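You operate a simulated robot arm through the tools that you are given. There is no shell and no other tool. Be economical: measure what you need, move in short steps, check, and stop when the job is done.

You are at the controls of a simulated robot arm. One attempt, no reset.

TASK
Give the white open dumpling its waist in the steel collar.
Fine: seat it, wind the yellow bar knob in till the waist shows without bursting it, wind back to slack, lay it in the basket; drop nothing.

It is judged by the outcome, as a careful person would: the job done as asked, and still so three seconds after it is handed in. It fails if anything else is knocked over, pushed out of place, dropped, spilled or broken.

THE ROBOT
A 6-joint arm with a two-finger parallel gripper, fixed in place. Base frame: the origin is at the foot of the arm, x ahead of it, y to its left, z up. Units: cm, degrees, N and s.
With the tool pointing down near the work surface it reaches from about 36 to 76 cm from the base axis. Its first joint turns from -66.0 to 66.0 degrees. Payload 2.45 kg.
Tool frame: the origin (TCP) lies between the finger pads and is the grasp point; the fingertips stand 2.4 cm ahead of it; z points along the fingers, y is the line along which they close. The gripper opens to 6.8 cm. The fingers are 1.7 cm wide and 1 cm thick; the gripper's body (4 by 7 cm) begins 4.1 cm behind the TCP.
Orientation is that of the tool frame in the base frame, as [roll, pitch, yaw] about the fixed x, y, z axes, in that order (R = Rz(yaw) Ry(pitch) Rx(roll)). With the fingers straight down and closing along the base's y, the tool's x points along the base's -x, its y along +y and its z along -z.

THE INTERFACE
- The arm moves only by the tool servo_tool. Its argument "increments" is one flat list of numbers, 7 for each row, row after row: the turn, a rotation vector about the tool's x, y, z in degrees, then the shift along the tool's x, y, z in cm, then the closure, from 0 (fully open) to 1 (shut). In form: [ax, ay, az, dx, dy, dz, fingers, ax, ay, az, dx, dy, dz, fingers, ...]. A call has 1 to 12 rows; each row shifts and turns the commanded pose from where the row before left it, along the tool's axes as they then stand. A row lasts 0.2 s, in which the tool goes at most 5 cm and 8.6 degrees; a call with a longer step from one row to the next is refused whole, and so is a gripper value outside its range. Where a pose cannot be reached the arm comes as near as it can. A force on the tool above 40 N (or 10 N above the force at the start of the call, whichever is more), or a blocked arm, ends the call early, and 0.2 s more pass. Each finger travels about 10.8 cm/s and halts on what it meets, pressing with about 45 N; the grip force reading is that of the motor and also rises with nothing between the fingers. The clock runs only during rows and for 0.2 s after the last one: add rows that do not move to give the fingers time. It gives the time, the measured TCP pose, the force on the tool (base axes), the opening and the grip force at its end, in the units of the frame above (readings bear some noise), with the torque about the TCP (base axes, N m) and any sound that the robot's microphone picked up.
- Cameras (640 x 400 px; columns grow to the right, rows downward): "scene" is fixed at [17.47, 42.34, 145.65]; the picture's right is [-0.66, -0.75, 0.00], its down [-0.46, 0.40, -0.79] and it looks along [0.60, -0.52, -0.61] (base axes); focal length 320 px, centre (320, 200). "wrist" rides on the gripper at [8.4, 1.1, -7.5] in the tool frame; the picture's right is [-0.13, 0.99, 0.00], its down [-0.60, -0.08, -0.79] and it looks along [-0.79, -0.10, 0.61] (tool axes); focal length 251 px, centre (320, 200). There is no depth. A picture from a camera that has moved, and an enlarged one, comes with that camera's place and axes in the base frame and with its lens.
- grab_frame(camera): a new picture of that camera. No time passes.
- zoom(camera, box): a new picture of the part [left, top, right, bottom] of that camera's present view, enlarged. No time passes.
- sign_off(): hands the job in; it is judged then, once.

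Work in short steps. Places have to be worked out from the pictures, the camera data and where the tool is seen: move nearer, look again, correct. Check each grasp and each placing, and mend what went wrong. You have 120 turns and 68 pictures in all, those below and enlarged ones among them. Open the gripper and draw the arm clear of the work before you hand the job in, unless the task says otherwise; then end with one line.

The tools are called by a JSON object that holds its "method" and its "body". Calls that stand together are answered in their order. servo_tool: Moves the arm, as the interface text tells. Its arguments: {"type":"object","properties":{"increments":{"type":"array","items":{"type":"number"}}},"required":["increments"]} The other tools are called the same way: grab_frame (camera) takes a picture; zoom (camera, box) takes an enlarged picture of a part of a camera's view; sign_off () hands the job in.

At the start:

```text
t: 0.0
position: [43.55, -0.32, 115.75]
tool_rot: [180.0, 0.0, 180.0]
ft_force: [0.7, 0.1, 0.6]
moment: [0.01, -0.01, 0.0]
opening: 6.8
grip_force: 0.0
```

scene: 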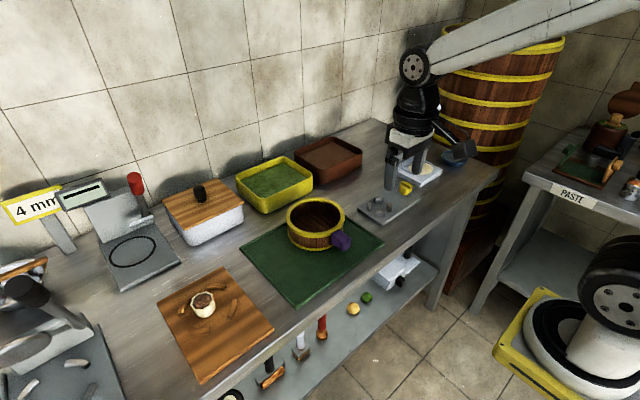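
wrist: 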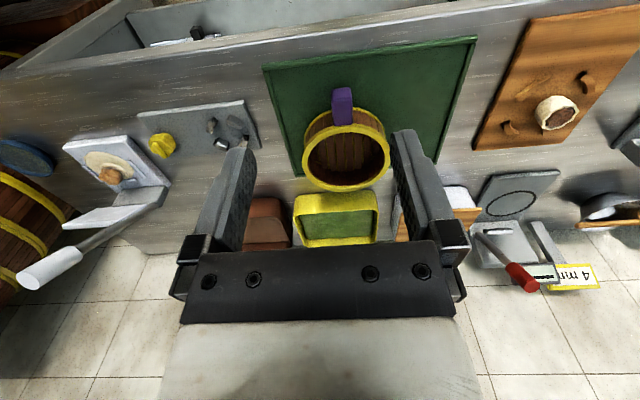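

I'll look closely at the collar jig, the dumpling and the basket before moving.

{"method": "zoom", "body": {"camera": "scene", "box": [340, 130, 460, 230]}}

{"method": "zoom", "body": {"camera": "scene", "box": [150, 250, 280, 380]}}

{"method": "zoom", "body": {"camera": "scene", "box": [230, 180, 390, 300]}}

{"method": "zoom", "body": {"camera": "wrist", "box": [40, 80, 280, 230]}}

```text
4.00 times, centred on (400, 180) of scene
camera zoom: at [17.47, 42.34, 145.65], right [-0.66, -0.75, 0.0], down [-0.46, 0.4, -0.79], along [0.6, -0.52, -0.61], focal length 1279 px, centre (0, 280)
```

zoom: 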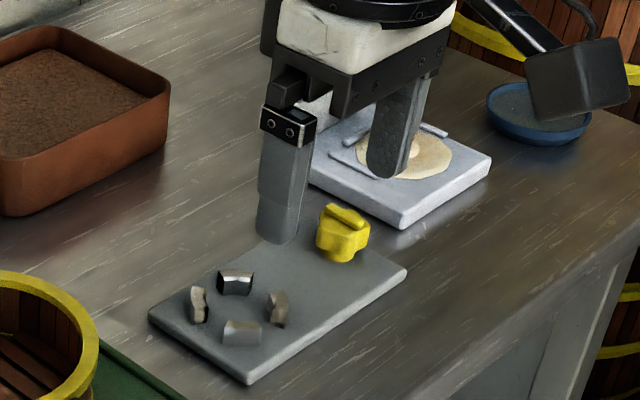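

```text
3.08 times, centred on (215, 315) of scene
camera zoom: at [17.47, 42.34, 145.65], right [-0.66, -0.75, 0.0], down [-0.46, 0.4, -0.79], along [0.6, -0.52, -0.61], focal length 984 px, centre (643, -154)
```

zoom: 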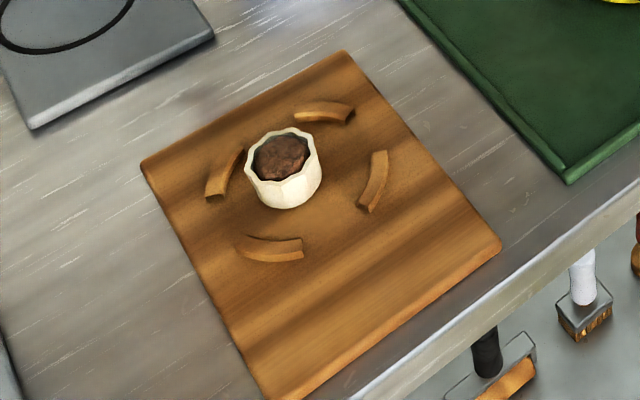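

```text
3.33 times, centred on (310, 240) of scene
camera zoom: at [17.47, 42.34, 145.65], right [-0.66, -0.75, 0.0], down [-0.46, 0.4, -0.79], along [0.6, -0.52, -0.61], focal length 1066 px, centre (353, 67)
```

zoom: 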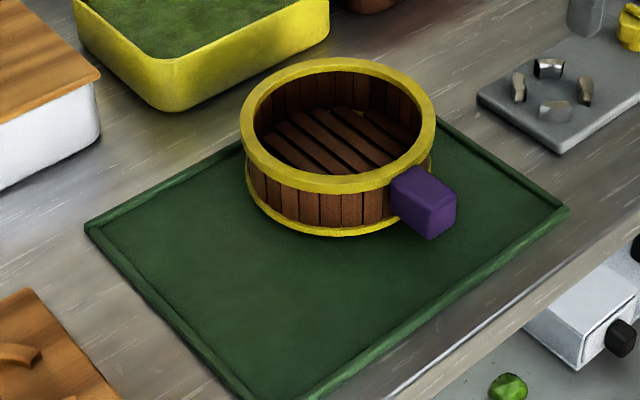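

```text
2.67 times, centred on (160, 155) of wrist
camera zoom: at [35.09, 0.67, 123.28], right [0.13, 0.99, 0.0], down [0.6, -0.08, 0.79], along [0.79, -0.1, -0.61], focal length 670 px, centre (747, 320)
```

zoom: 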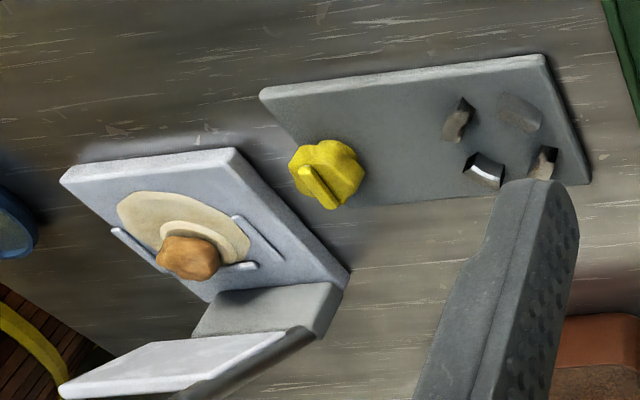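

The table is at z≈85; dumpling near [62.4, 34.8], collar near [61.5, -19], knob near [62, -32]. I'll move above the dumpling to look closer.

{"method": "servo_tool", "body": {"increments": [0, 0, 0, -1.21, 2.78, 0.9, 0, 0, 0, 0, -1.21, 2.78, 0.9, 0, 0, 0, 0, -1.21, 2.78, 0.9, 0, 0, 0, 0, -1.21, 2.78, 0.9, 0, 0, 0, 0, -1.21, 2.78, 0.9, 0, 0, 0, 0, -1.21, 2.78, 0.9, 0, 0, 0, 0, -1.21, 2.78, 0.9, 0, 0, 0, 0, -1.21, 2.78, 0.9, 0, 0, 0, 0, -1.21, 2.78, 0.9, 0, 0, 0, 0, -1.21, 2.78, 0.9, 0, 0, 0, 0, -1.21, 2.78, 0.9, 0, 0, 0, 0, -1.21, 2.78, 0.9, 0]}}

{"method": "grab_frame", "body": {"camera": "wrist"}}

{"method": "zoom", "body": {"camera": "scene", "box": [360, 140, 440, 220]}}

```text
t: 2.6
position: [58.0, 32.78, 104.67]
tool_rot: [-180.0, 0.0, 180.0]
ft_force: [-0.4, 0.4, -0.7]
moment: [0.0, 0.0, 0.0]
opening: 6.8
grip_force: 0.1
```

```text
61 pictures are left
camera wrist: at [49.46, 33.87, 112.13], right [0.13, 0.99, 0.0], down [0.6, -0.08, 0.79], along [0.79, -0.1, -0.61], focal length 251 px, centre (320, 200)
```

wrist: 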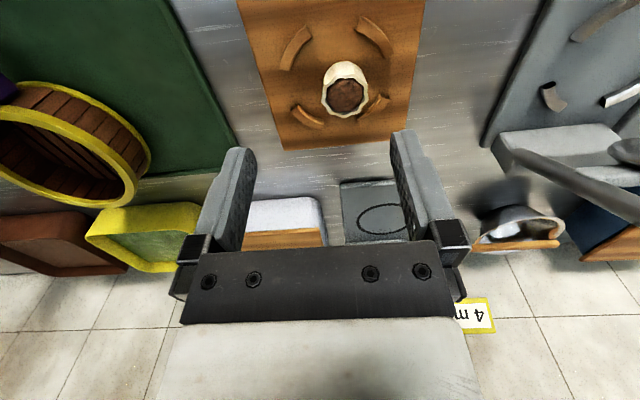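

```text
5.00 times, centred on (400, 180) of scene
camera zoom: at [17.47, 42.34, 145.65], right [-0.66, -0.75, 0.0], down [-0.46, 0.4, -0.79], along [0.6, -0.52, -0.61], focal length 1598 px, centre (-80, 300)
```

zoom: 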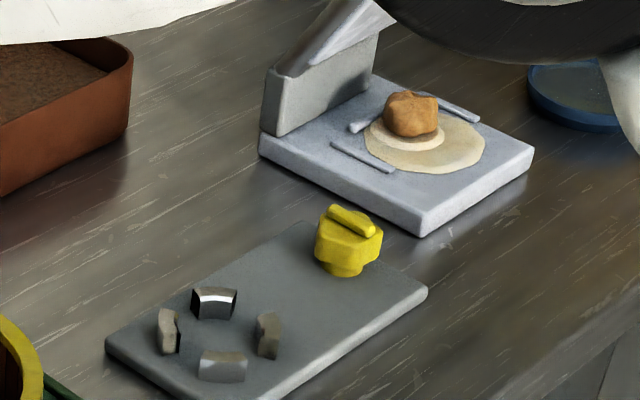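

{"method": "zoom", "body": {"camera": "wrist", "box": [260, 0, 420, 150]}}

{"method": "zoom", "body": {"camera": "scene", "box": [170, 270, 240, 340]}}

```text
2.67 times, centred on (340, 75) of wrist
camera zoom: at [49.46, 33.87, 112.13], right [0.13, 0.99, 0.0], down [0.6, -0.08, 0.79], along [0.79, -0.1, -0.61], focal length 670 px, centre (267, 533)
```

zoom: 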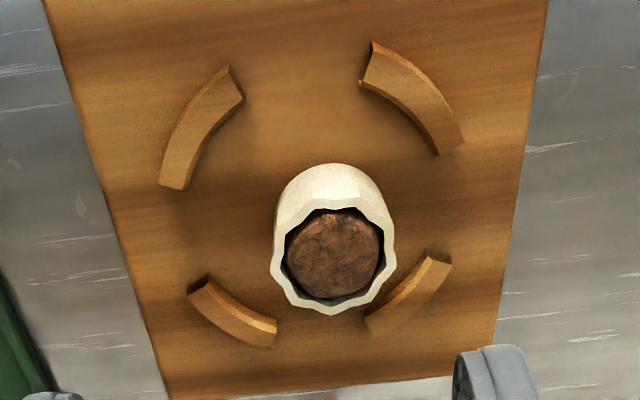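

```text
5.71 times, centred on (205, 305) of scene
camera zoom: at [17.47, 42.34, 145.65], right [-0.66, -0.75, 0.0], down [-0.46, 0.4, -0.79], along [0.6, -0.52, -0.61], focal length 1827 px, centre (977, -400)
```

zoom: 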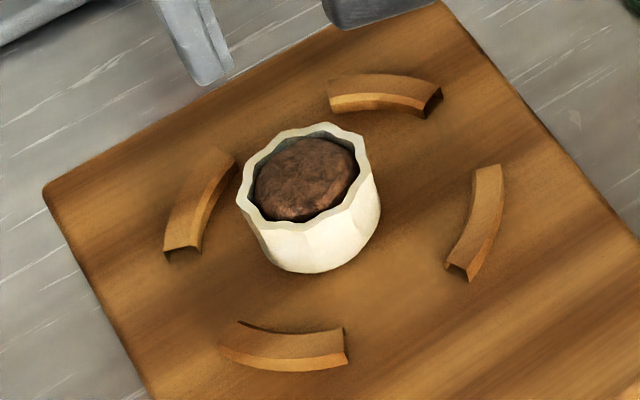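

Dumpling rim centre at about [62.6, 34.65, 90]. Descending to just above it for a check; gripping along y goes through the gaps between the arcs.

{"method": "servo_tool", "body": {"increments": [0, 0, 0, -1.15, 0.47, 1.9, 0, 0, 0, 0, -1.15, 0.47, 1.9, 0, 0, 0, 0, -1.15, 0.47, 1.9, 0, 0, 0, 0, -1.15, 0.46, 1.9, 0, 0, 0, 0, 0, 0, 1.5, 0]}}

{"method": "grab_frame", "body": {"camera": "wrist"}}

{"method": "zoom", "body": {"camera": "scene", "box": [150, 230, 260, 340]}}

```text
t: 3.8
position: [62.45, 34.93, 95.83]
tool_rot: [-180.0, 0.0, 180.0]
ft_force: [-0.3, -0.9, 0.0]
moment: [0.02, 0.01, -0.01]
opening: 6.85
grip_force: 0.0
```

```text
57 pictures are left
camera wrist: at [54.05, 35.88, 103.23], right [0.13, 0.99, 0.0], down [0.6, -0.08, 0.79], along [0.79, -0.1, -0.61], focal length 251 px, centre (320, 200)
```

wrist: 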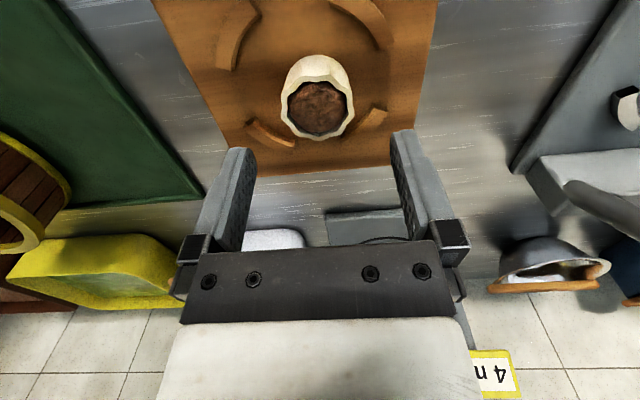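

```text
3.64 times, centred on (205, 285) of scene
camera zoom: at [17.47, 42.34, 145.65], right [-0.66, -0.75, 0.0], down [-0.46, 0.4, -0.79], along [0.6, -0.52, -0.61], focal length 1162 px, centre (738, -109)
```

zoom: 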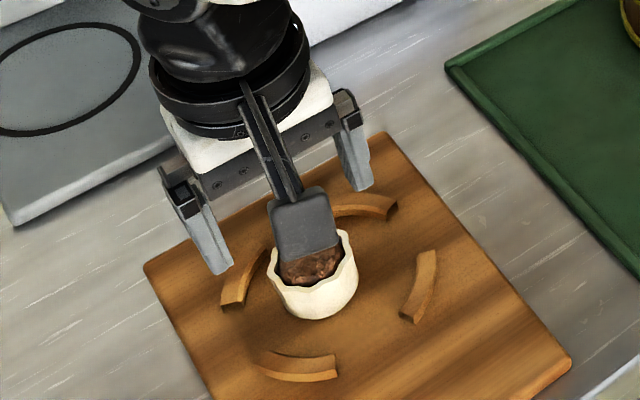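

Refined centre ≈[62.45, 34.66]. I'll shift slightly and descend to TCP z≈90.7.

{"method": "servo_tool", "body": {"increments": [0, 0, 0, 0.2, -0.25, 1, 0, 0, 0, 0, 0, 0, 1.6, 0, 0, 0, 0, 0, 0, 1.6, 0, 0, 0, 0, 0, 0, 0.95, 0]}}

{"method": "zoom", "body": {"camera": "wrist", "box": [160, 0, 480, 200]}}

{"method": "zoom", "body": {"camera": "scene", "box": [150, 240, 260, 350]}}

```text
t: 4.8
position: [62.48, 34.69, 90.71]
tool_rot: [-179.9, 0.0, -180.0]
ft_force: [-1.0, 0.1, 0.9]
moment: [-0.03, 0.0, 0.0]
opening: 6.81
grip_force: 0.0
```

```text
2.00 times, centred on (320, 100) of wrist
camera zoom: at [53.97, 35.66, 98.18], right [0.13, 0.99, 0.0], down [0.6, -0.08, 0.79], along [0.79, -0.1, -0.61], focal length 503 px, centre (320, 400)
```

zoom: 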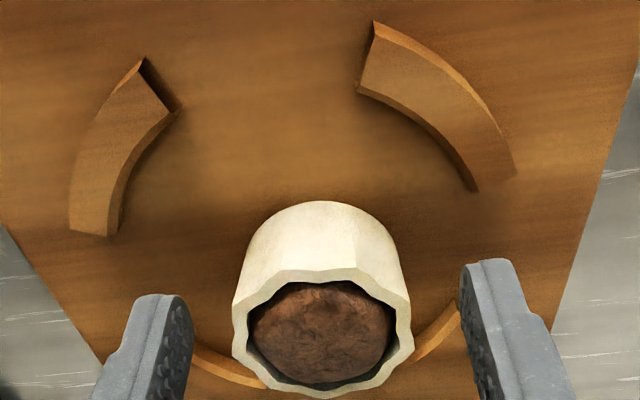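

```text
3.64 times, centred on (205, 295) of scene
camera zoom: at [17.47, 42.34, 145.65], right [-0.66, -0.75, 0.0], down [-0.46, 0.4, -0.79], along [0.6, -0.52, -0.61], focal length 1162 px, centre (738, -146)
```

zoom: 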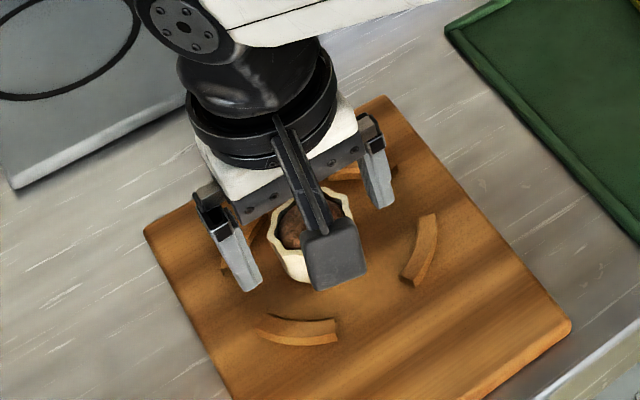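

Fingers straddle the dumpling evenly. I'll close gradually, watching the grip force.

{"method": "servo_tool", "body": {"increments": [0, 0, 0, 0, 0, 0.15, 0.2, 0, 0, 0, 0, 0, 0, 0.32, 0, 0, 0, 0, 0, 0, 0.35, 0, 0, 0, 0, 0, 0, 0.35]}}

{"method": "zoom", "body": {"camera": "wrist", "box": [160, 0, 480, 200]}}

```text
t: 5.8
position: [62.49, 34.55, 90.53]
tool_rot: [180.0, 0.1, 180.0]
ft_force: [0.5, 0.5, -0.3]
moment: [0.0, -0.04, 0.01]
opening: 4.45
grip_force: 0.1
```

```text
2.00 times, centred on (320, 100) of wrist
camera zoom: at [53.99, 35.62, 97.99], right [0.13, 0.99, 0.0], down [0.6, -0.08, 0.79], along [0.79, -0.1, -0.61], focal length 503 px, centre (320, 400)
```

zoom: 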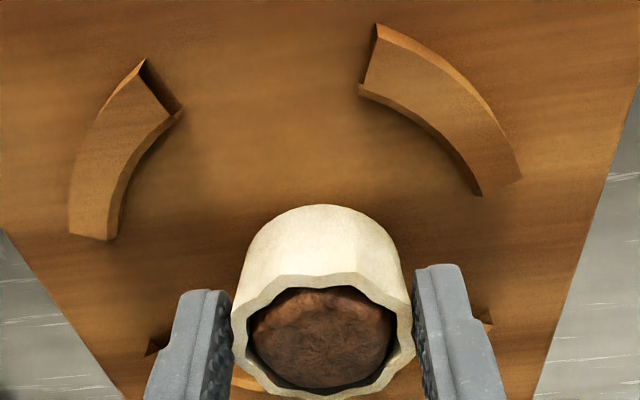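

Almost touching (opening 4.45, no force). Closing in small steps.

{"method": "servo_tool", "body": {"increments": [0, 0, 0, 0, 0, 0, 0.365, 0, 0, 0, 0, 0, 0, 0.365]}}

{"method": "servo_tool", "body": {"increments": [0, 0, 0, 0, 0, 0, 0.38, 0, 0, 0, 0, 0, 0, 0.38]}}

{"method": "servo_tool", "body": {"increments": [0, 0, 0, 0, 0, 0, 0.39, 0, 0, 0, 0, 0, 0, 0.39]}}

```text
t: 6.4
position: [62.32, 34.65, 90.56]
tool_rot: [-179.9, 0.0, 179.9]
ft_force: [0.6, -0.1, 0.8]
moment: [-0.02, 0.02, 0.0]
opening: 4.41
grip_force: 0.7
```

```text
t: 7.0
position: [62.44, 34.59, 90.6]
tool_rot: [-179.8, 0.0, 179.9]
ft_force: [0.0, 0.1, -0.8]
moment: [0.01, 0.02, 0.0]
opening: 4.29
grip_force: 40.1
```

```text
t: 7.6
position: [62.51, 34.57, 90.53]
tool_rot: [-180.0, -0.1, -180.0]
ft_force: [-0.3, 0.2, 0.2]
moment: [-0.01, 0.0, -0.01]
opening: 4.28
grip_force: 44.3
```

Contact at 4.28 cm, grip is firm. Easing to 0.38 and checking while lifting a little.

{"method": "servo_tool", "body": {"increments": [0, 0, 0, 0, 0, 0, 0.38, 0, 0, 0, 0, 0, -0.5, 0.38, 0, 0, 0, 0, 0, -1, 0.38, 0, 0, 0, 0, 0, -1, 0.38, 0, 0, 0, 0, 0, 0, 0.38]}}

{"method": "grab_frame", "body": {"camera": "wrist"}}

```text
t: 8.8
position: [62.6, 34.64, 93.05]
tool_rot: [180.0, 0.1, 180.0]
ft_force: [0.9, -0.9, -0.4]
moment: [0.02, 0.0, 0.0]
opening: 4.33
grip_force: 32.6
```

```text
52 pictures are left
camera wrist: at [54.18, 35.64, 100.52], right [0.13, 0.99, 0.0], down [0.6, -0.08, 0.79], along [0.79, -0.1, -0.61], focal length 251 px, centre (320, 200)
```

wrist: 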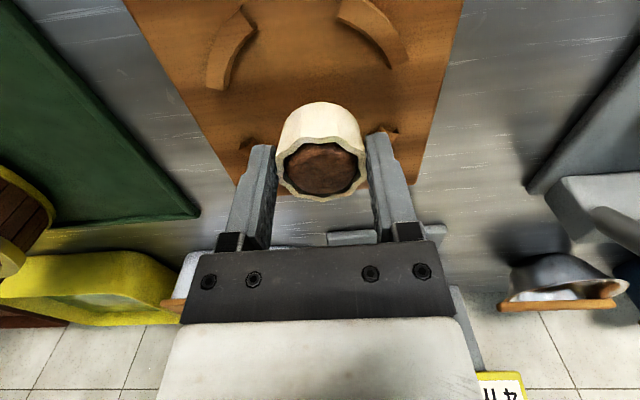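

Dumpling held and intact. Raising, then carrying across toward the collar.

{"method": "servo_tool", "body": {"increments": [0, 0, 0, 0, 0, -2, 0.38, 0, 0, 0, 0, 0, -2.5, 0.38, 0, 0, 0, 0, 0, -2.5, 0.38, 0, 0, 0, 0, 0, -2, 0.38, 0, 0, 0, 0.3, -2, 0, 0.38, 0, 0, 0, 0.3, -3, 0, 0.38, 0, 0, 0, 0.3, -3, 0, 0.38, 0, 0, 0, 0.3, -3, 0, 0.38, 0, 0, 0, 0.3, -3, 0, 0.38, 0, 0, 0, 0.3, -3, 0, 0.38, 0, 0, 0, 0.3, -3, 0, 0.38, 0, 0, 0, 0.3, -3, 0, 0.38]}}

{"method": "servo_tool", "body": {"increments": [0, 0, 0, 0.3, -3, 0, 0.38, 0, 0, 0, 0.3, -3, 0, 0.38, 0, 0, 0, 0.3, -3, 0, 0.38, 0, 0, 0, 0.3, -3, 0, 0.38, 0, 0, 0, 0.3, -3, 0, 0.38, 0, 0, 0, 0.3, -3, 0, 0.38, 0, 0, 0, 0.3, -3, 0, 0.38, 0, 0, 0, 0.3, -3, 0, 0.38, 0, 0, 0, 0.3, -3, 0, 0.38, 0, 0, 0, 0, -2, 0, 0.38, 0, 0, 0, 0, 0, 0, 0.38]}}

{"method": "grab_frame", "body": {"camera": "wrist"}}

{"method": "zoom", "body": {"camera": "scene", "box": [330, 120, 450, 230]}}

```text
t: 11.4
position: [60.25, 11.4, 102.29]
tool_rot: [180.0, -0.1, -180.0]
ft_force: [0.4, 0.0, -0.4]
moment: [0.02, -0.02, 0.0]
opening: 4.36
grip_force: 19.7
```

```text
t: 13.8
position: [57.19, -17.54, 101.93]
tool_rot: [180.0, 0.0, -180.0]
ft_force: [0.1, 0.4, -1.0]
moment: [-0.02, -0.02, 0.0]
opening: 4.34
grip_force: 19.9
```

```text
51 pictures are left
camera wrist: at [48.69, -16.55, 109.46], right [0.13, 0.99, 0.0], down [0.6, -0.08, 0.79], along [0.79, -0.1, -0.61], focal length 251 px, centre (320, 200)
```

wrist: 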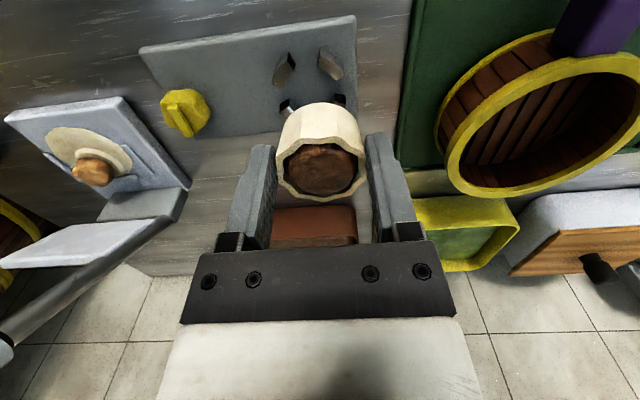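

```text
3.64 times, centred on (390, 175) of scene
camera zoom: at [17.47, 42.34, 145.65], right [-0.66, -0.75, 0.0], down [-0.46, 0.4, -0.79], along [0.6, -0.52, -0.61], focal length 1162 px, centre (66, 291)
```

zoom: 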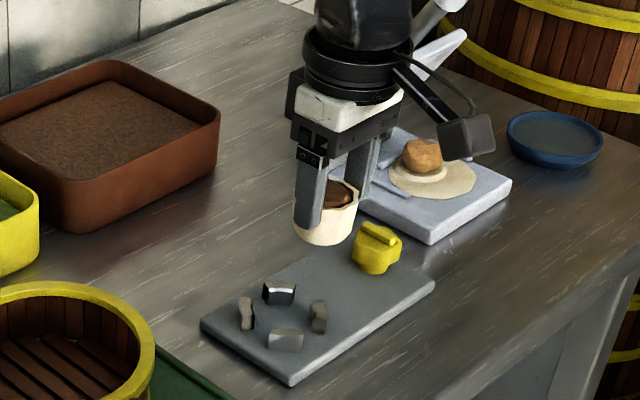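

The dumpling hides the collar; I'll sidestep to y≈-10 and lower for an unobstructed, closer look at the jaws.

{"method": "servo_tool", "body": {"increments": [0, 0, 0, 0, 2, 0, 0.38, 0, 0, 0, 0, 3, 0, 0.38, 0, 0, 0, 0, 2.5, 1.5, 0.38, 0, 0, 0, 0, 0, 1.5, 0.38, 0, 0, 0, 0, 0, 0, 0.38]}}

{"method": "zoom", "body": {"camera": "wrist", "box": [80, 0, 400, 200]}}

```text
t: 15.0
position: [57.38, -9.87, 99.05]
tool_rot: [-179.9, 0.0, 179.9]
ft_force: [-1.1, 0.5, -0.1]
moment: [-0.03, -0.03, 0.0]
opening: 4.36
grip_force: 19.5
```

```text
2.00 times, centred on (240, 100) of wrist
camera zoom: at [48.93, -8.78, 106.46], right [0.13, 0.99, 0.0], down [0.6, -0.08, 0.79], along [0.79, -0.1, -0.61], focal length 503 px, centre (480, 400)
```

zoom: 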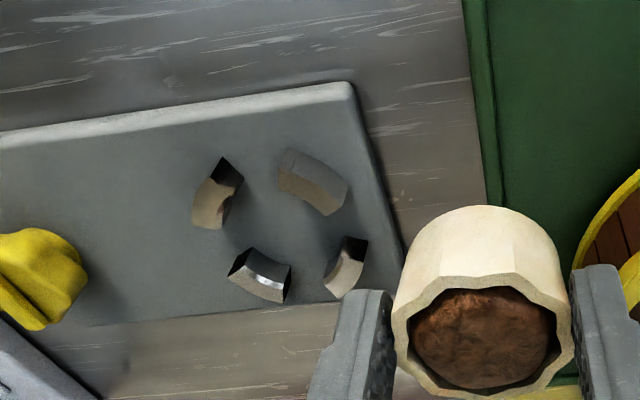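

I'll take a second view from the other side (y≈-28) so that the collar's place and height triangulate well.

{"method": "servo_tool", "body": {"increments": [0, 0, 0, 0, -2, 0, 0.38, 0, 0, 0, 0, -3, 0, 0.38, 0, 0, 0, 0, -3, 0, 0.38, 0, 0, 0, 0, -3, 0, 0.38, 0, 0, 0, 0, -3, 0, 0.38, 0, 0, 0, 0, -3, 0, 0.38, 0, 0, 0, 0, -2, 0, 0.38, 0, 0, 0, 0, 0, 0, 0.38]}}

{"method": "zoom", "body": {"camera": "wrist", "box": [240, 0, 560, 200]}}

{"method": "zoom", "body": {"camera": "scene", "box": [360, 160, 440, 220]}}

```text
t: 16.8
position: [57.33, -28.9, 99.0]
tool_rot: [180.0, 0.1, 180.0]
ft_force: [0.5, 0.8, -0.4]
moment: [-0.02, -0.03, 0.02]
opening: 4.34
grip_force: 19.3
```

```text
2.00 times, centred on (400, 100) of wrist
camera zoom: at [48.89, -27.81, 106.39], right [0.13, 0.99, 0.0], down [0.6, -0.08, 0.79], along [0.79, -0.1, -0.61], focal length 503 px, centre (160, 400)
```

zoom: 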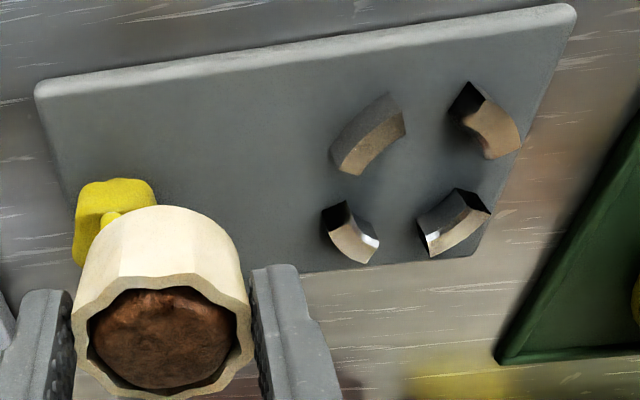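

```text
6.67 times, centred on (400, 190) of scene
camera zoom: at [17.47, 42.34, 145.65], right [-0.66, -0.75, 0.0], down [-0.46, 0.4, -0.79], along [0.6, -0.52, -0.61], focal length 2131 px, centre (-213, 267)
```

zoom: 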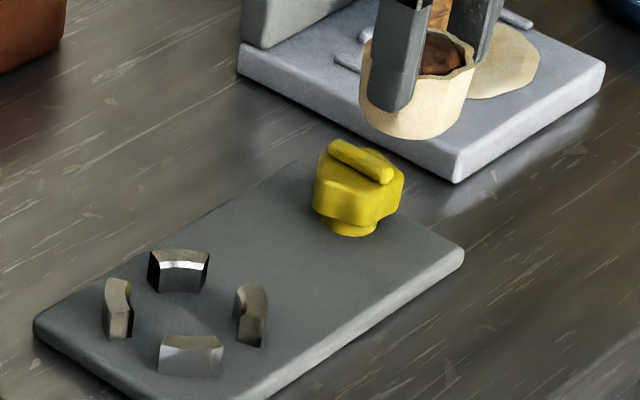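

Triangulated collar centre ≈[60.95, -18.96], jaws on the diagonals (gaps along x and y), tops ≈88, plate ≈86. I'll move over it and descend to just above the jaw tops.

{"method": "servo_tool", "body": {"increments": [0, 0, 0, -0.6, 1.64, 0, 0.38, 0, 0, 0, -0.6, 1.64, 0, 0.38, 0, 0, 0, -0.6, 1.65, 0, 0.38, 0, 0, 0, -0.6, 1.65, 0, 0.38, 0, 0, 0, -0.6, 1.65, 0, 0.38, 0, 0, 0, -0.63, 1.65, 0, 0.38, 0, 0, 0, 0, 0, 2, 0.38, 0, 0, 0, 0, 0, 2, 0.38, 0, 0, 0, 0, 0, 1.5, 0.38, 0, 0, 0, 0, 0, 0, 0.38]}}

{"method": "zoom", "body": {"camera": "wrist", "box": [160, 0, 480, 200]}}

{"method": "zoom", "body": {"camera": "scene", "box": [350, 160, 430, 220]}}

```text
t: 19.0
position: [61.01, -18.92, 93.55]
tool_rot: [-179.9, 0.0, 179.9]
ft_force: [0.0, 0.9, -0.1]
moment: [-0.02, 0.03, 0.02]
opening: 4.31
grip_force: 32.8
```

```text
2.00 times, centred on (320, 100) of wrist
camera zoom: at [52.56, -17.9, 101.03], right [0.13, 0.99, 0.0], down [0.6, -0.08, 0.79], along [0.79, -0.1, -0.61], focal length 503 px, centre (320, 400)
```

zoom: 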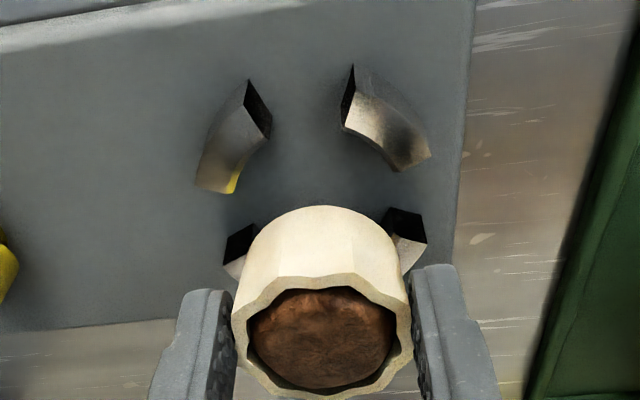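

```text
6.67 times, centred on (390, 190) of scene
camera zoom: at [17.47, 42.34, 145.65], right [-0.66, -0.75, 0.0], down [-0.46, 0.4, -0.79], along [0.6, -0.52, -0.61], focal length 2131 px, centre (-147, 267)
```

zoom: 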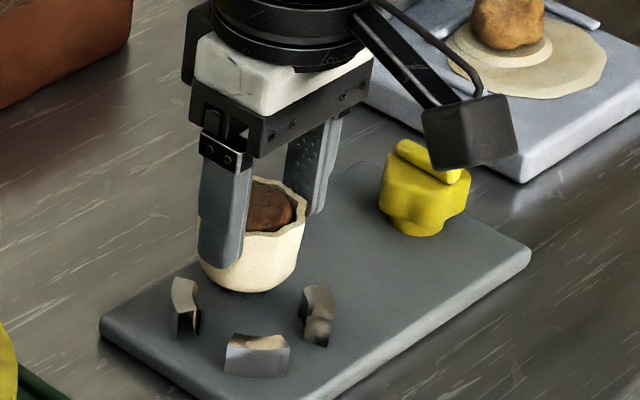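

Collar centre confirmed at [60.95, -19.0]; the dumpling is above it. Descending to jaw-top level.

{"method": "servo_tool", "body": {"increments": [0, 0, 0, 0, -0.05, 1, 0.38, 0, 0, 0, 0, 0, 0.7, 0.38, 0, 0, 0, 0, 0, 0.5, 0.38, 0, 0, 0, 0, 0, 0, 0.38]}}

{"method": "zoom", "body": {"camera": "wrist", "box": [200, 0, 440, 150]}}

{"method": "zoom", "body": {"camera": "scene", "box": [360, 170, 420, 215]}}

```text
t: 20.0
position: [61.08, -19.0, 91.29]
tool_rot: [-180.0, 0.0, -180.0]
ft_force: [-1.1, 2.0, 0.9]
moment: [0.05, 0.0, 0.03]
opening: 4.33
grip_force: 19.7
```

```text
2.67 times, centred on (320, 75) of wrist
camera zoom: at [52.55, -17.97, 98.88], right [0.13, 0.99, 0.0], down [0.6, -0.08, 0.79], along [0.79, -0.1, -0.61], focal length 670 px, centre (320, 533)
```

zoom: 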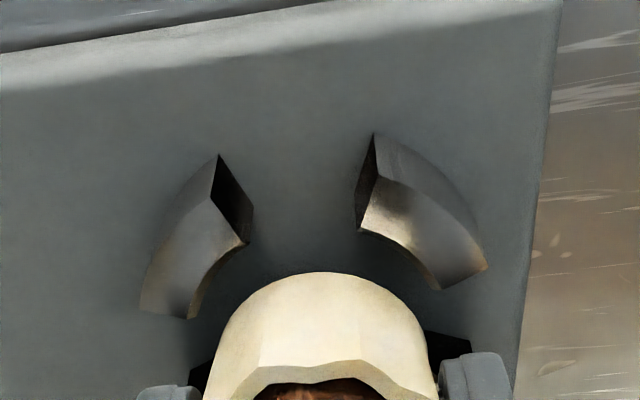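

```text
8.89 times, centred on (390, 192) of scene
camera zoom: at [17.47, 42.35, 145.65], right [-0.66, -0.75, 0.0], down [-0.46, 0.4, -0.79], along [0.6, -0.52, -0.61], focal length 2842 px, centre (-302, 267)
```

zoom: 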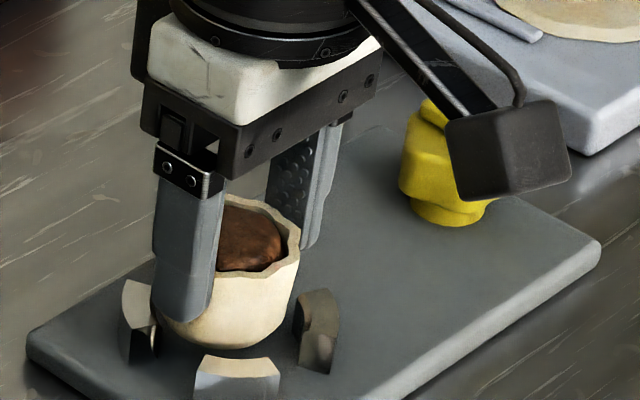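

Looks centred. Lowering in small steps, watching force.

{"method": "servo_tool", "body": {"increments": [0, 0, 0, 0, 0, 0.4, 0.38, 0, 0, 0, 0, 0, 0.4, 0.38, 0, 0, 0, 0, 0, 0.3, 0.38, 0, 0, 0, 0, 0, 0, 0.38]}}

{"method": "zoom", "body": {"camera": "scene", "box": [360, 170, 420, 215]}}

```text
t: 21.0
position: [61.07, -19.03, 90.35]
tool_rot: [-180.0, 0.0, -180.0]
ft_force: [-0.3, 0.2, 0.2]
moment: [0.01, -0.01, 0.0]
opening: 4.3
grip_force: 1.1
```

```text
8.89 times, centred on (390, 192) of scene
camera zoom: at [17.47, 42.34, 145.65], right [-0.66, -0.75, 0.0], down [-0.46, 0.4, -0.79], along [0.6, -0.52, -0.61], focal length 2842 px, centre (-302, 267)
```

zoom: 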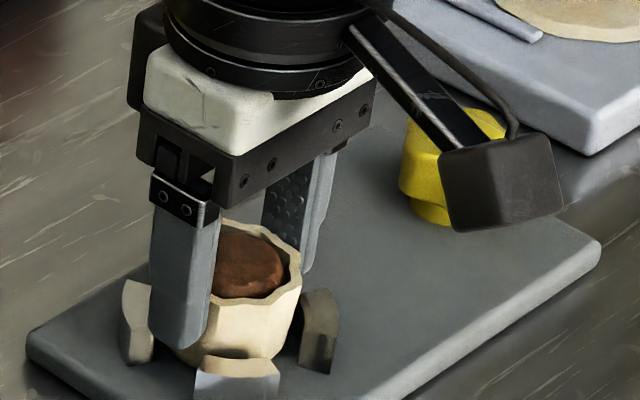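

Grip force faded slightly; tightening a hair and continuing down.

{"method": "servo_tool", "body": {"increments": [0, 0, 0, 0, 0, 0, 0.385, 0, 0, 0, 0, 0, 0.3, 0.385, 0, 0, 0, 0, 0, 0.3, 0.385, 0, 0, 0, 0, 0, 0.2, 0.385, 0, 0, 0, 0, 0, 0, 0.385]}}

{"method": "zoom", "body": {"camera": "scene", "box": [360, 170, 420, 215]}}

{"method": "zoom", "body": {"camera": "wrist", "box": [200, 50, 440, 200]}}

```text
t: 21.9
position: [61.08, -19.17, 90.12]
tool_rot: [179.9, 0.0, 180.0]
ft_force: [-8.1, 3.8, 11.9]
moment: [0.2, 0.27, -0.01]
opening: 4.27
grip_force: 27.6
stopped in row 4: the force on the tool passed its limit at 47 N (the readings are from after the stop); the commanded pose is now the measured one
```

```text
8.89 times, centred on (390, 192) of scene
camera zoom: at [17.42, 42.36, 145.65], right [-0.66, -0.75, 0.0], down [-0.46, 0.4, -0.79], along [0.6, -0.52, -0.61], focal length 2842 px, centre (-302, 267)
```

zoom: 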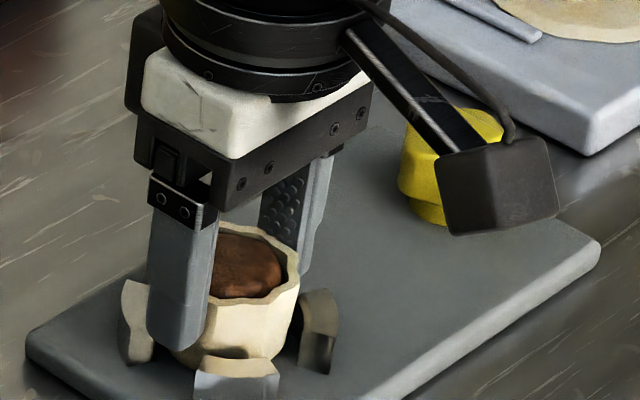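

```text
2.67 times, centred on (320, 125) of wrist
camera zoom: at [52.66, -18.02, 97.56], right [0.13, 0.99, 0.0], down [0.6, -0.08, 0.79], along [0.79, -0.1, -0.61], focal length 670 px, centre (320, 400)
```

zoom: 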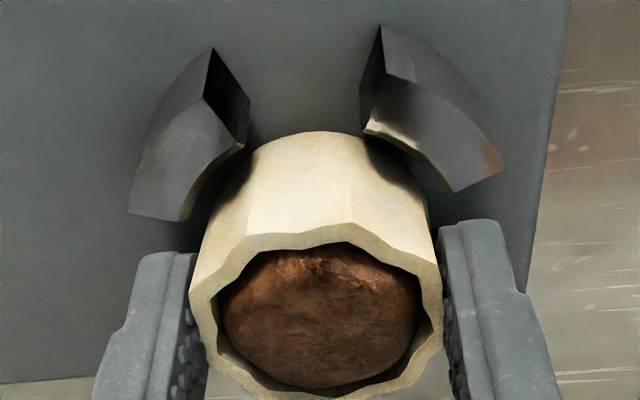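

Contact at TCP z≈90.0 — most likely a fingertip (z≈87.6) touching a jaw top (≈87.4), as the gap leaves only 1 mm each side. I'll lift slightly to clear the load, and read the pose and grip.

{"method": "servo_tool", "body": {"increments": [0, 0, 0, 0, 0, -0.4, 0.385, 0, 0, 0, 0, 0, 0, 0.385, 0, 0, 0, 0, 0, 0, 0.385]}}

{"method": "grab_frame", "body": {"camera": "wrist"}}

```text
t: 22.7
position: [61.27, -18.94, 90.53]
tool_rot: [-179.9, 0.3, -180.0]
ft_force: [-0.5, -0.4, -0.1]
moment: [-0.03, -0.03, -0.01]
opening: 4.3
grip_force: 19.6
```

```text
39 pictures are left
camera wrist: at [52.73, -18.03, 97.85], right [0.13, 0.99, 0.0], down [0.6, -0.08, 0.8], along [0.79, -0.1, -0.61], focal length 251 px, centre (320, 200)
```

wrist: 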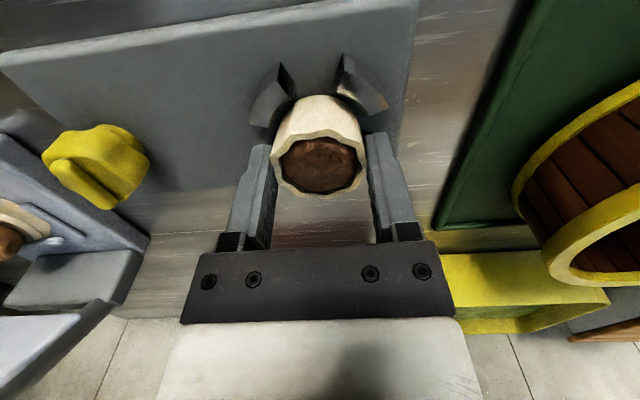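

Unloaded and still held. Re-centring by <1 mm and testing the descent in 1 mm steps.

{"method": "servo_tool", "body": {"increments": [0, 0, 0, 0.06, 0, 0.2, 0.385, 0, 0, 0, 0, 0, 0.15, 0.385, 0, 0, 0, 0, 0, 0.1, 0.385, 0, 0, 0, 0, 0, 0.1, 0.385, 0, 0, 0, 0, 0, 0, 0.385]}}

```text
t: 23.9
position: [61.15, -19.14, 90.14]
tool_rot: [-179.9, 0.5, 179.9]
ft_force: [-11.2, 3.2, 37.1]
moment: [1.0, -0.05, 0.26]
opening: 4.41
grip_force: 1.4
```

The moment says the +y finger's +x edge is sitting on the (+x,+y) jaw, so I should shift toward -x. Lift 3 mm, shift -0.15, and try again.

{"method": "servo_tool", "body": {"increments": [0, 0, 0, 0, 0, -0.4, 0.385, 0, 0, 0, 0.15, 0, 0, 0.385, 0, 0, 0, 0, 0, 0, 0.385]}}

{"method": "servo_tool", "body": {"increments": [0, 0, 0, 0, 0, 0.2, 0.39, 0, 0, 0, 0, 0, 0.1, 0.39, 0, 0, 0, 0, 0, 0.1, 0.39, 0, 0, 0, 0, 0, 0, 0.39]}}

```text
t: 24.7
position: [60.97, -19.07, 90.1]
tool_rot: [-180.0, 0.1, -180.0]
ft_force: [0.3, 0.1, -1.1]
moment: [0.02, -0.05, -0.02]
opening: 4.28
grip_force: 5.9
```

```text
t: 25.7
position: [61.01, -18.93, 89.95]
tool_rot: [180.0, 0.1, -179.9]
ft_force: [0.2, -0.6, 1.5]
moment: [0.01, -0.02, -0.01]
opening: 4.21
grip_force: 19.2
```

No contact now at 89.9. Continuing down slowly.

{"method": "servo_tool", "body": {"increments": [0, 0, 0, 0, 0, 0.1, 0.39, 0, 0, 0, 0, 0, 0.1, 0.39, 0, 0, 0, 0, 0, 0.1, 0.39, 0, 0, 0, 0, 0, 0, 0.39]}}

{"method": "servo_tool", "body": {"increments": [0, 0, 0, 0, 0, 0.1, 0.39, 0, 0, 0, 0, 0, 0.1, 0.39, 0, 0, 0, 0, 0, 0, 0.39]}}

```text
t: 26.7
position: [60.95, -18.96, 89.59]
tool_rot: [-180.0, 0.2, 180.0]
ft_force: [0.4, -0.1, -0.4]
moment: [-0.02, 0.04, -0.02]
opening: 4.26
grip_force: 12.9
```

```text
t: 27.5
position: [60.93, -19.13, 89.3]
tool_rot: [-179.9, 0.2, 180.0]
ft_force: [0.8, -0.6, 1.0]
moment: [-0.01, -0.02, 0.02]
opening: 4.24
grip_force: 19.6
```

Fingers are now between the jaws with no force. Continuing down in 1 mm steps to the plate.

{"method": "servo_tool", "body": {"increments": [0, 0, 0, 0, 0, 0.1, 0.39, 0, 0, 0, 0, 0, 0.1, 0.39, 0, 0, 0, 0, 0, 0, 0.39]}}

{"method": "servo_tool", "body": {"increments": [0, 0, 0, 0, 0, 0.1, 0.39, 0, 0, 0, 0, 0, 0.1, 0.39, 0, 0, 0, 0, 0, 0, 0.39]}}

{"method": "zoom", "body": {"camera": "wrist", "box": [200, 50, 440, 200]}}

{"method": "zoom", "body": {"camera": "scene", "box": [360, 170, 420, 215]}}

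```text
t: 28.3
position: [61.05, -19.09, 89.21]
tool_rot: [180.0, 0.2, -180.0]
ft_force: [-0.2, -0.7, 0.0]
moment: [0.0, 0.0, -0.01]
opening: 4.23
grip_force: 13.5
```

```text
t: 29.1
position: [61.0, -19.27, 88.86]
tool_rot: [-179.9, 0.3, 179.9]
ft_force: [0.3, 0.3, 1.0]
moment: [0.01, -0.03, 0.01]
opening: 4.24
grip_force: 5.8
```

```text
2.67 times, centred on (320, 125) of wrist
camera zoom: at [52.53, -18.14, 96.44], right [0.13, 0.99, 0.0], down [0.6, -0.08, 0.8], along [0.79, -0.1, -0.61], focal length 670 px, centre (320, 400)
```

zoom: 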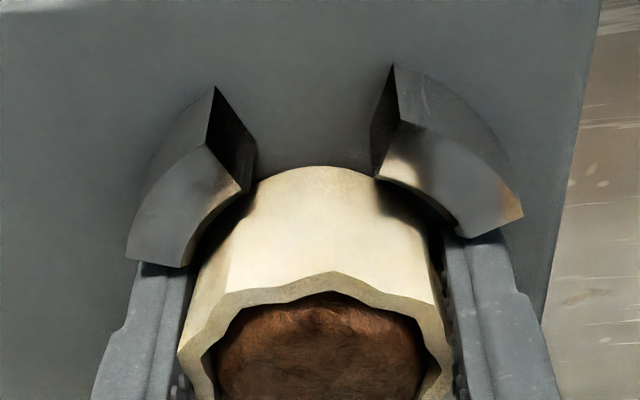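

```text
8.89 times, centred on (390, 192) of scene
camera zoom: at [17.47, 42.35, 145.65], right [-0.66, -0.75, 0.0], down [-0.46, 0.4, -0.79], along [0.6, -0.52, -0.61], focal length 2842 px, centre (-302, 267)
```

zoom: 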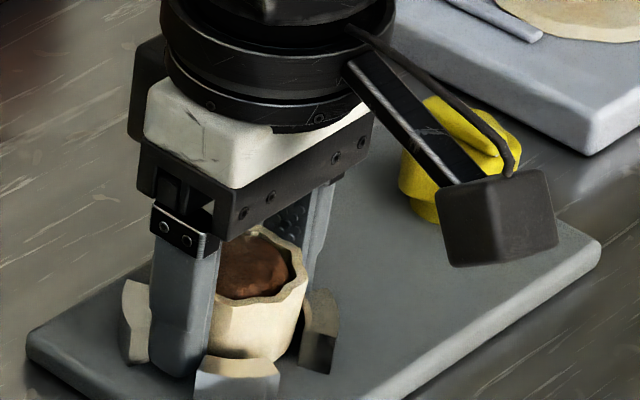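

The rim has risen relative to the gripper: the dumpling has come to rest on the plate (base ≈86.6) and fingertips are about at plate level. Release gently and back up 1 mm first.

{"method": "servo_tool", "body": {"increments": [0, 0, 0, 0, 0.08, 0, 0.37, 0, 0, 0, 0, 0, 0, 0.34, 0, 0, 0, 0, 0, 0, 0.3, 0, 0, 0, 0, 0, 0, 0.3]}}

{"method": "zoom", "body": {"camera": "wrist", "box": [200, 50, 440, 200]}}

```text
t: 30.1
position: [61.0, -19.03, 88.91]
tool_rot: [180.0, 0.2, 180.0]
ft_force: [-0.8, -0.1, -0.7]
moment: [-0.02, -0.02, -0.02]
opening: 4.74
grip_force: 0.2
```

```text
2.67 times, centred on (320, 125) of wrist
camera zoom: at [52.52, -18.02, 96.46], right [0.13, 0.99, 0.0], down [0.6, -0.08, 0.8], along [0.79, -0.1, -0.61], focal length 670 px, centre (320, 400)
```

zoom: 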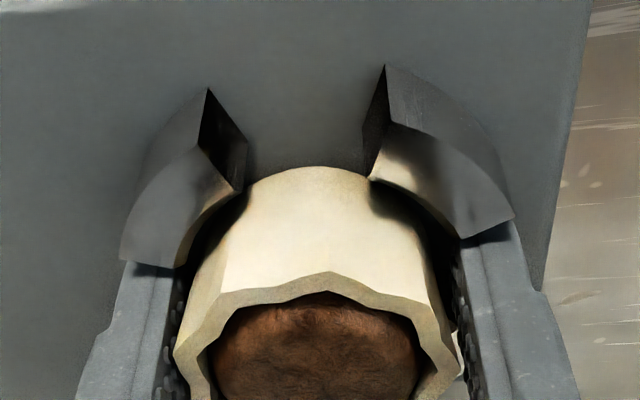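

Stays put when released. Opening a bit more and rising straight up.

{"method": "servo_tool", "body": {"increments": [0, 0, 0, 0, 0, 0, 0.24, 0, 0, 0, 0, 0, -0.5, 0.22, 0, 0, 0, 0, 0, -0.7, 0.22, 0, 0, 0, 0, 0, -1.5, 0.2, 0, 0, 0, 0, 0, -3, 0.1, 0, 0, 0, 0, 0, -3, 0.1, 0, 0, 0, 0, 0, 0, 0.1]}}

{"method": "zoom", "body": {"camera": "wrist", "box": [120, 0, 440, 200]}}

{"method": "zoom", "body": {"camera": "scene", "box": [360, 170, 420, 215]}}

```text
t: 31.7
position: [61.04, -18.97, 97.73]
tool_rot: [180.0, 0.2, -180.0]
ft_force: [-1.0, 0.2, 0.1]
moment: [-0.01, 0.02, 0.02]
opening: 6.13
grip_force: 0.1
```

```text
2.00 times, centred on (280, 100) of wrist
camera zoom: at [52.58, -17.93, 105.13], right [0.13, 0.99, 0.0], down [0.6, -0.08, 0.8], along [0.79, -0.1, -0.61], focal length 503 px, centre (400, 400)
```

zoom: 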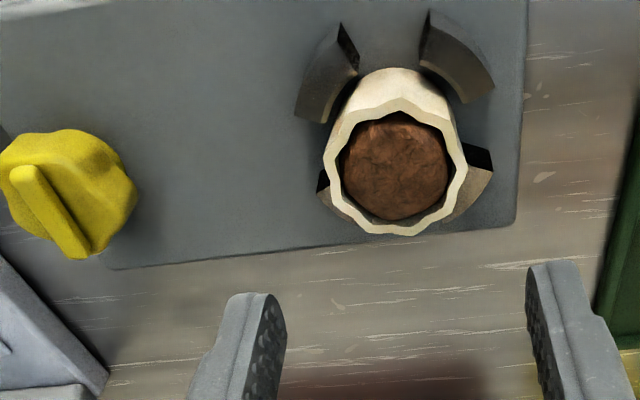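

```text
8.89 times, centred on (390, 192) of scene
camera zoom: at [17.47, 42.34, 145.65], right [-0.66, -0.75, 0.0], down [-0.46, 0.4, -0.79], along [0.6, -0.52, -0.61], focal length 2842 px, centre (-302, 267)
```

zoom: 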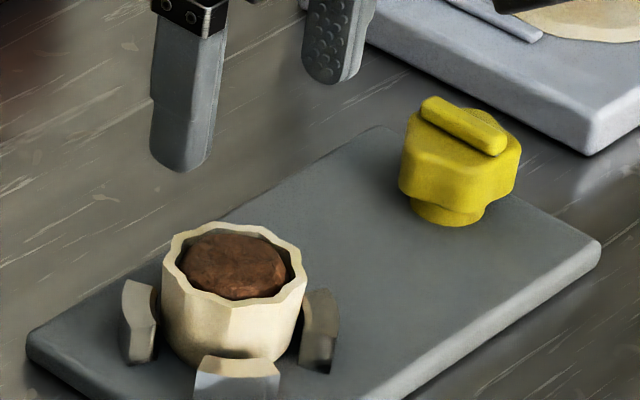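

Dumpling seated upright and intact between the jaws. Now moving near the knob to look at its bar.

{"method": "servo_tool", "body": {"increments": [0, 0, 0, 0.8, -3, 0, 0, 0, 0, 0, 0.8, -3, 0, 0, 0, 0, 0, 0.8, -3, 0, 0, 0, 0, 0, 0.8, -3, 0, 0, 0, 0, 0, 0, 0, 0, 0]}}

{"method": "zoom", "body": {"camera": "wrist", "box": [160, 0, 480, 200]}}

{"method": "zoom", "body": {"camera": "scene", "box": [380, 150, 440, 195]}}

```text
t: 32.9
position: [57.91, -30.79, 97.64]
tool_rot: [179.9, 0.1, 180.0]
ft_force: [-0.6, 1.1, 0.3]
moment: [0.03, -0.04, 0.02]
opening: 6.82
grip_force: 0.1
```

```text
2.00 times, centred on (320, 100) of wrist
camera zoom: at [49.34, -29.79, 105.06], right [0.13, 0.99, 0.0], down [0.6, -0.08, 0.8], along [0.79, -0.1, -0.61], focal length 503 px, centre (320, 400)
```

zoom: 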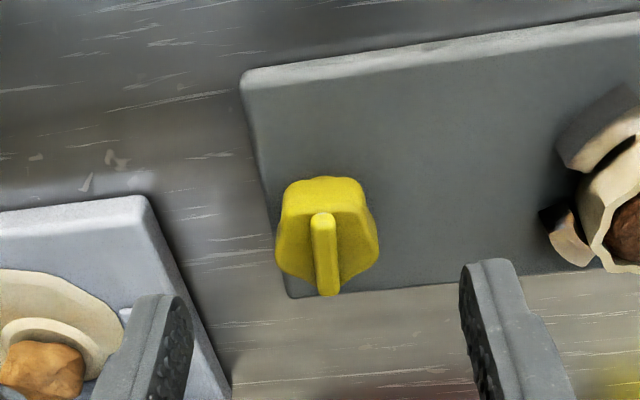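

```text
8.89 times, centred on (410, 172) of scene
camera zoom: at [17.47, 42.34, 145.65], right [-0.66, -0.75, 0.0], down [-0.46, 0.4, -0.79], along [0.6, -0.52, -0.61], focal length 2842 px, centre (-480, 444)
```

zoom: 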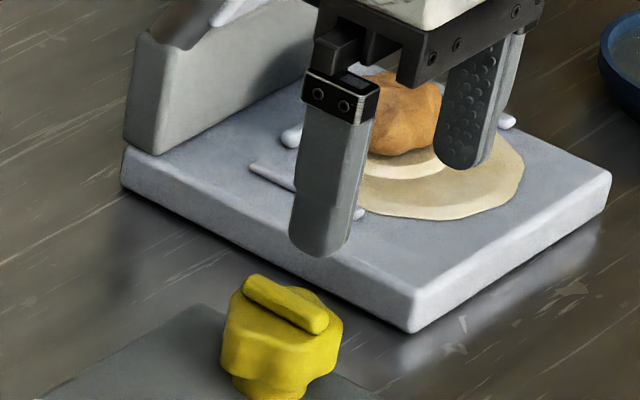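

Bar runs along x, about 1 cm wide, centre ≈[61.35, -31.1], top ≈89. My fingers already close across it. Moving over and lowering to z 94 for a check.

{"method": "servo_tool", "body": {"increments": [0, 0, 0, -1.2, -0.1, 0, 0.3, 0, 0, 0, -1.2, -0.1, 0, 0.5, 0, 0, 0, -1.15, 0, 1.2, 0.55, 0, 0, 0, 0, 0, 1.2, 0.55, 0, 0, 0, 0, 0, 1.2, 0.55, 0, 0, 0, 0, 0, 0, 0.55]}}

{"method": "zoom", "body": {"camera": "wrist", "box": [160, 50, 480, 250]}}

{"method": "zoom", "body": {"camera": "scene", "box": [370, 150, 440, 200]}}

```text
t: 34.3
position: [61.3, -31.16, 94.05]
tool_rot: [-180.0, 0.2, -180.0]
ft_force: [0.3, -0.4, 0.1]
moment: [0.03, 0.01, 0.02]
opening: 3.05
grip_force: 0.0
```

```text
2.00 times, centred on (320, 150) of wrist
camera zoom: at [52.81, -30.11, 101.45], right [0.13, 0.99, 0.0], down [0.6, -0.08, 0.8], along [0.79, -0.1, -0.61], focal length 503 px, centre (320, 300)
```

zoom: 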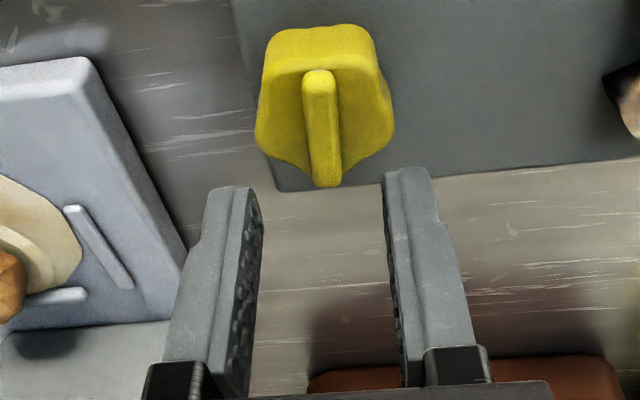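

```text
8.00 times, centred on (405, 175) of scene
camera zoom: at [17.47, 42.34, 145.65], right [-0.66, -0.75, 0.0], down [-0.46, 0.4, -0.79], along [0.6, -0.52, -0.61], focal length 2558 px, centre (-360, 400)
```

zoom: 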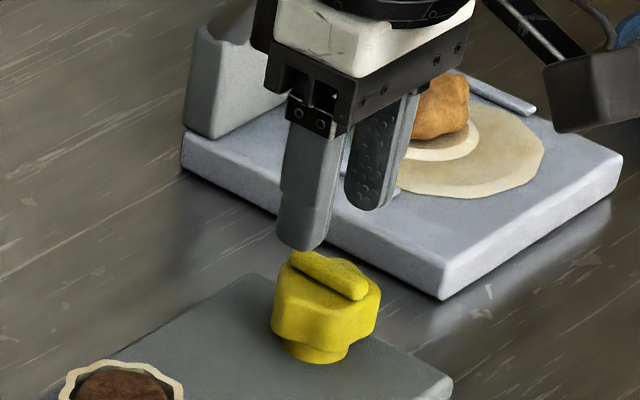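

Aligned. Descending to just over the body top, then in small steps.

{"method": "servo_tool", "body": {"increments": [0, 0, 0, 0, 0.05, 1, 0.6, 0, 0, 0, 0, 0, 0.8, 0.6, 0, 0, 0, 0, 0, 0.5, 0.6, 0, 0, 0, 0, 0, 0, 0.6]}}

{"method": "zoom", "body": {"camera": "scene", "box": [380, 160, 430, 200]}}

{"method": "zoom", "body": {"camera": "wrist", "box": [200, 50, 440, 200]}}

```text
t: 35.3
position: [61.44, -31.13, 91.9]
tool_rot: [-179.9, 0.3, -180.0]
ft_force: [0.8, -0.1, -0.2]
moment: [0.0, -0.01, -0.01]
opening: 2.72
grip_force: 0.1
```

```text
10.00 times, centred on (405, 180) of scene
camera zoom: at [17.47, 42.34, 145.65], right [-0.66, -0.75, 0.0], down [-0.46, 0.4, -0.79], along [0.6, -0.52, -0.61], focal length 3197 px, centre (-530, 400)
```

zoom: 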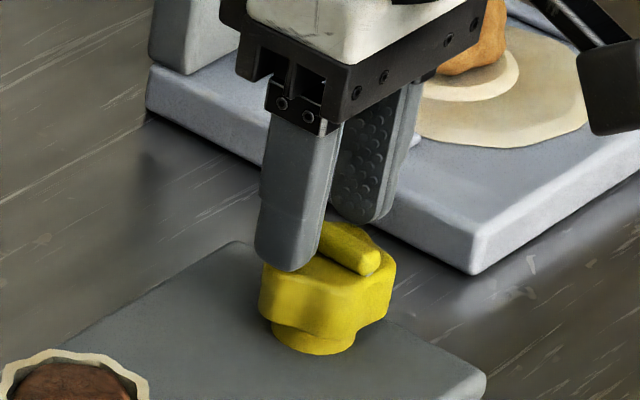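

```text
2.67 times, centred on (320, 125) of wrist
camera zoom: at [52.92, -30.1, 99.22], right [0.13, 0.99, 0.0], down [0.6, -0.08, 0.8], along [0.79, -0.1, -0.61], focal length 670 px, centre (320, 400)
```

zoom: 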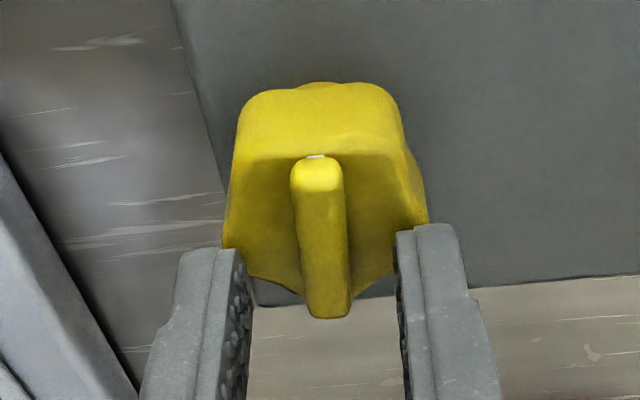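

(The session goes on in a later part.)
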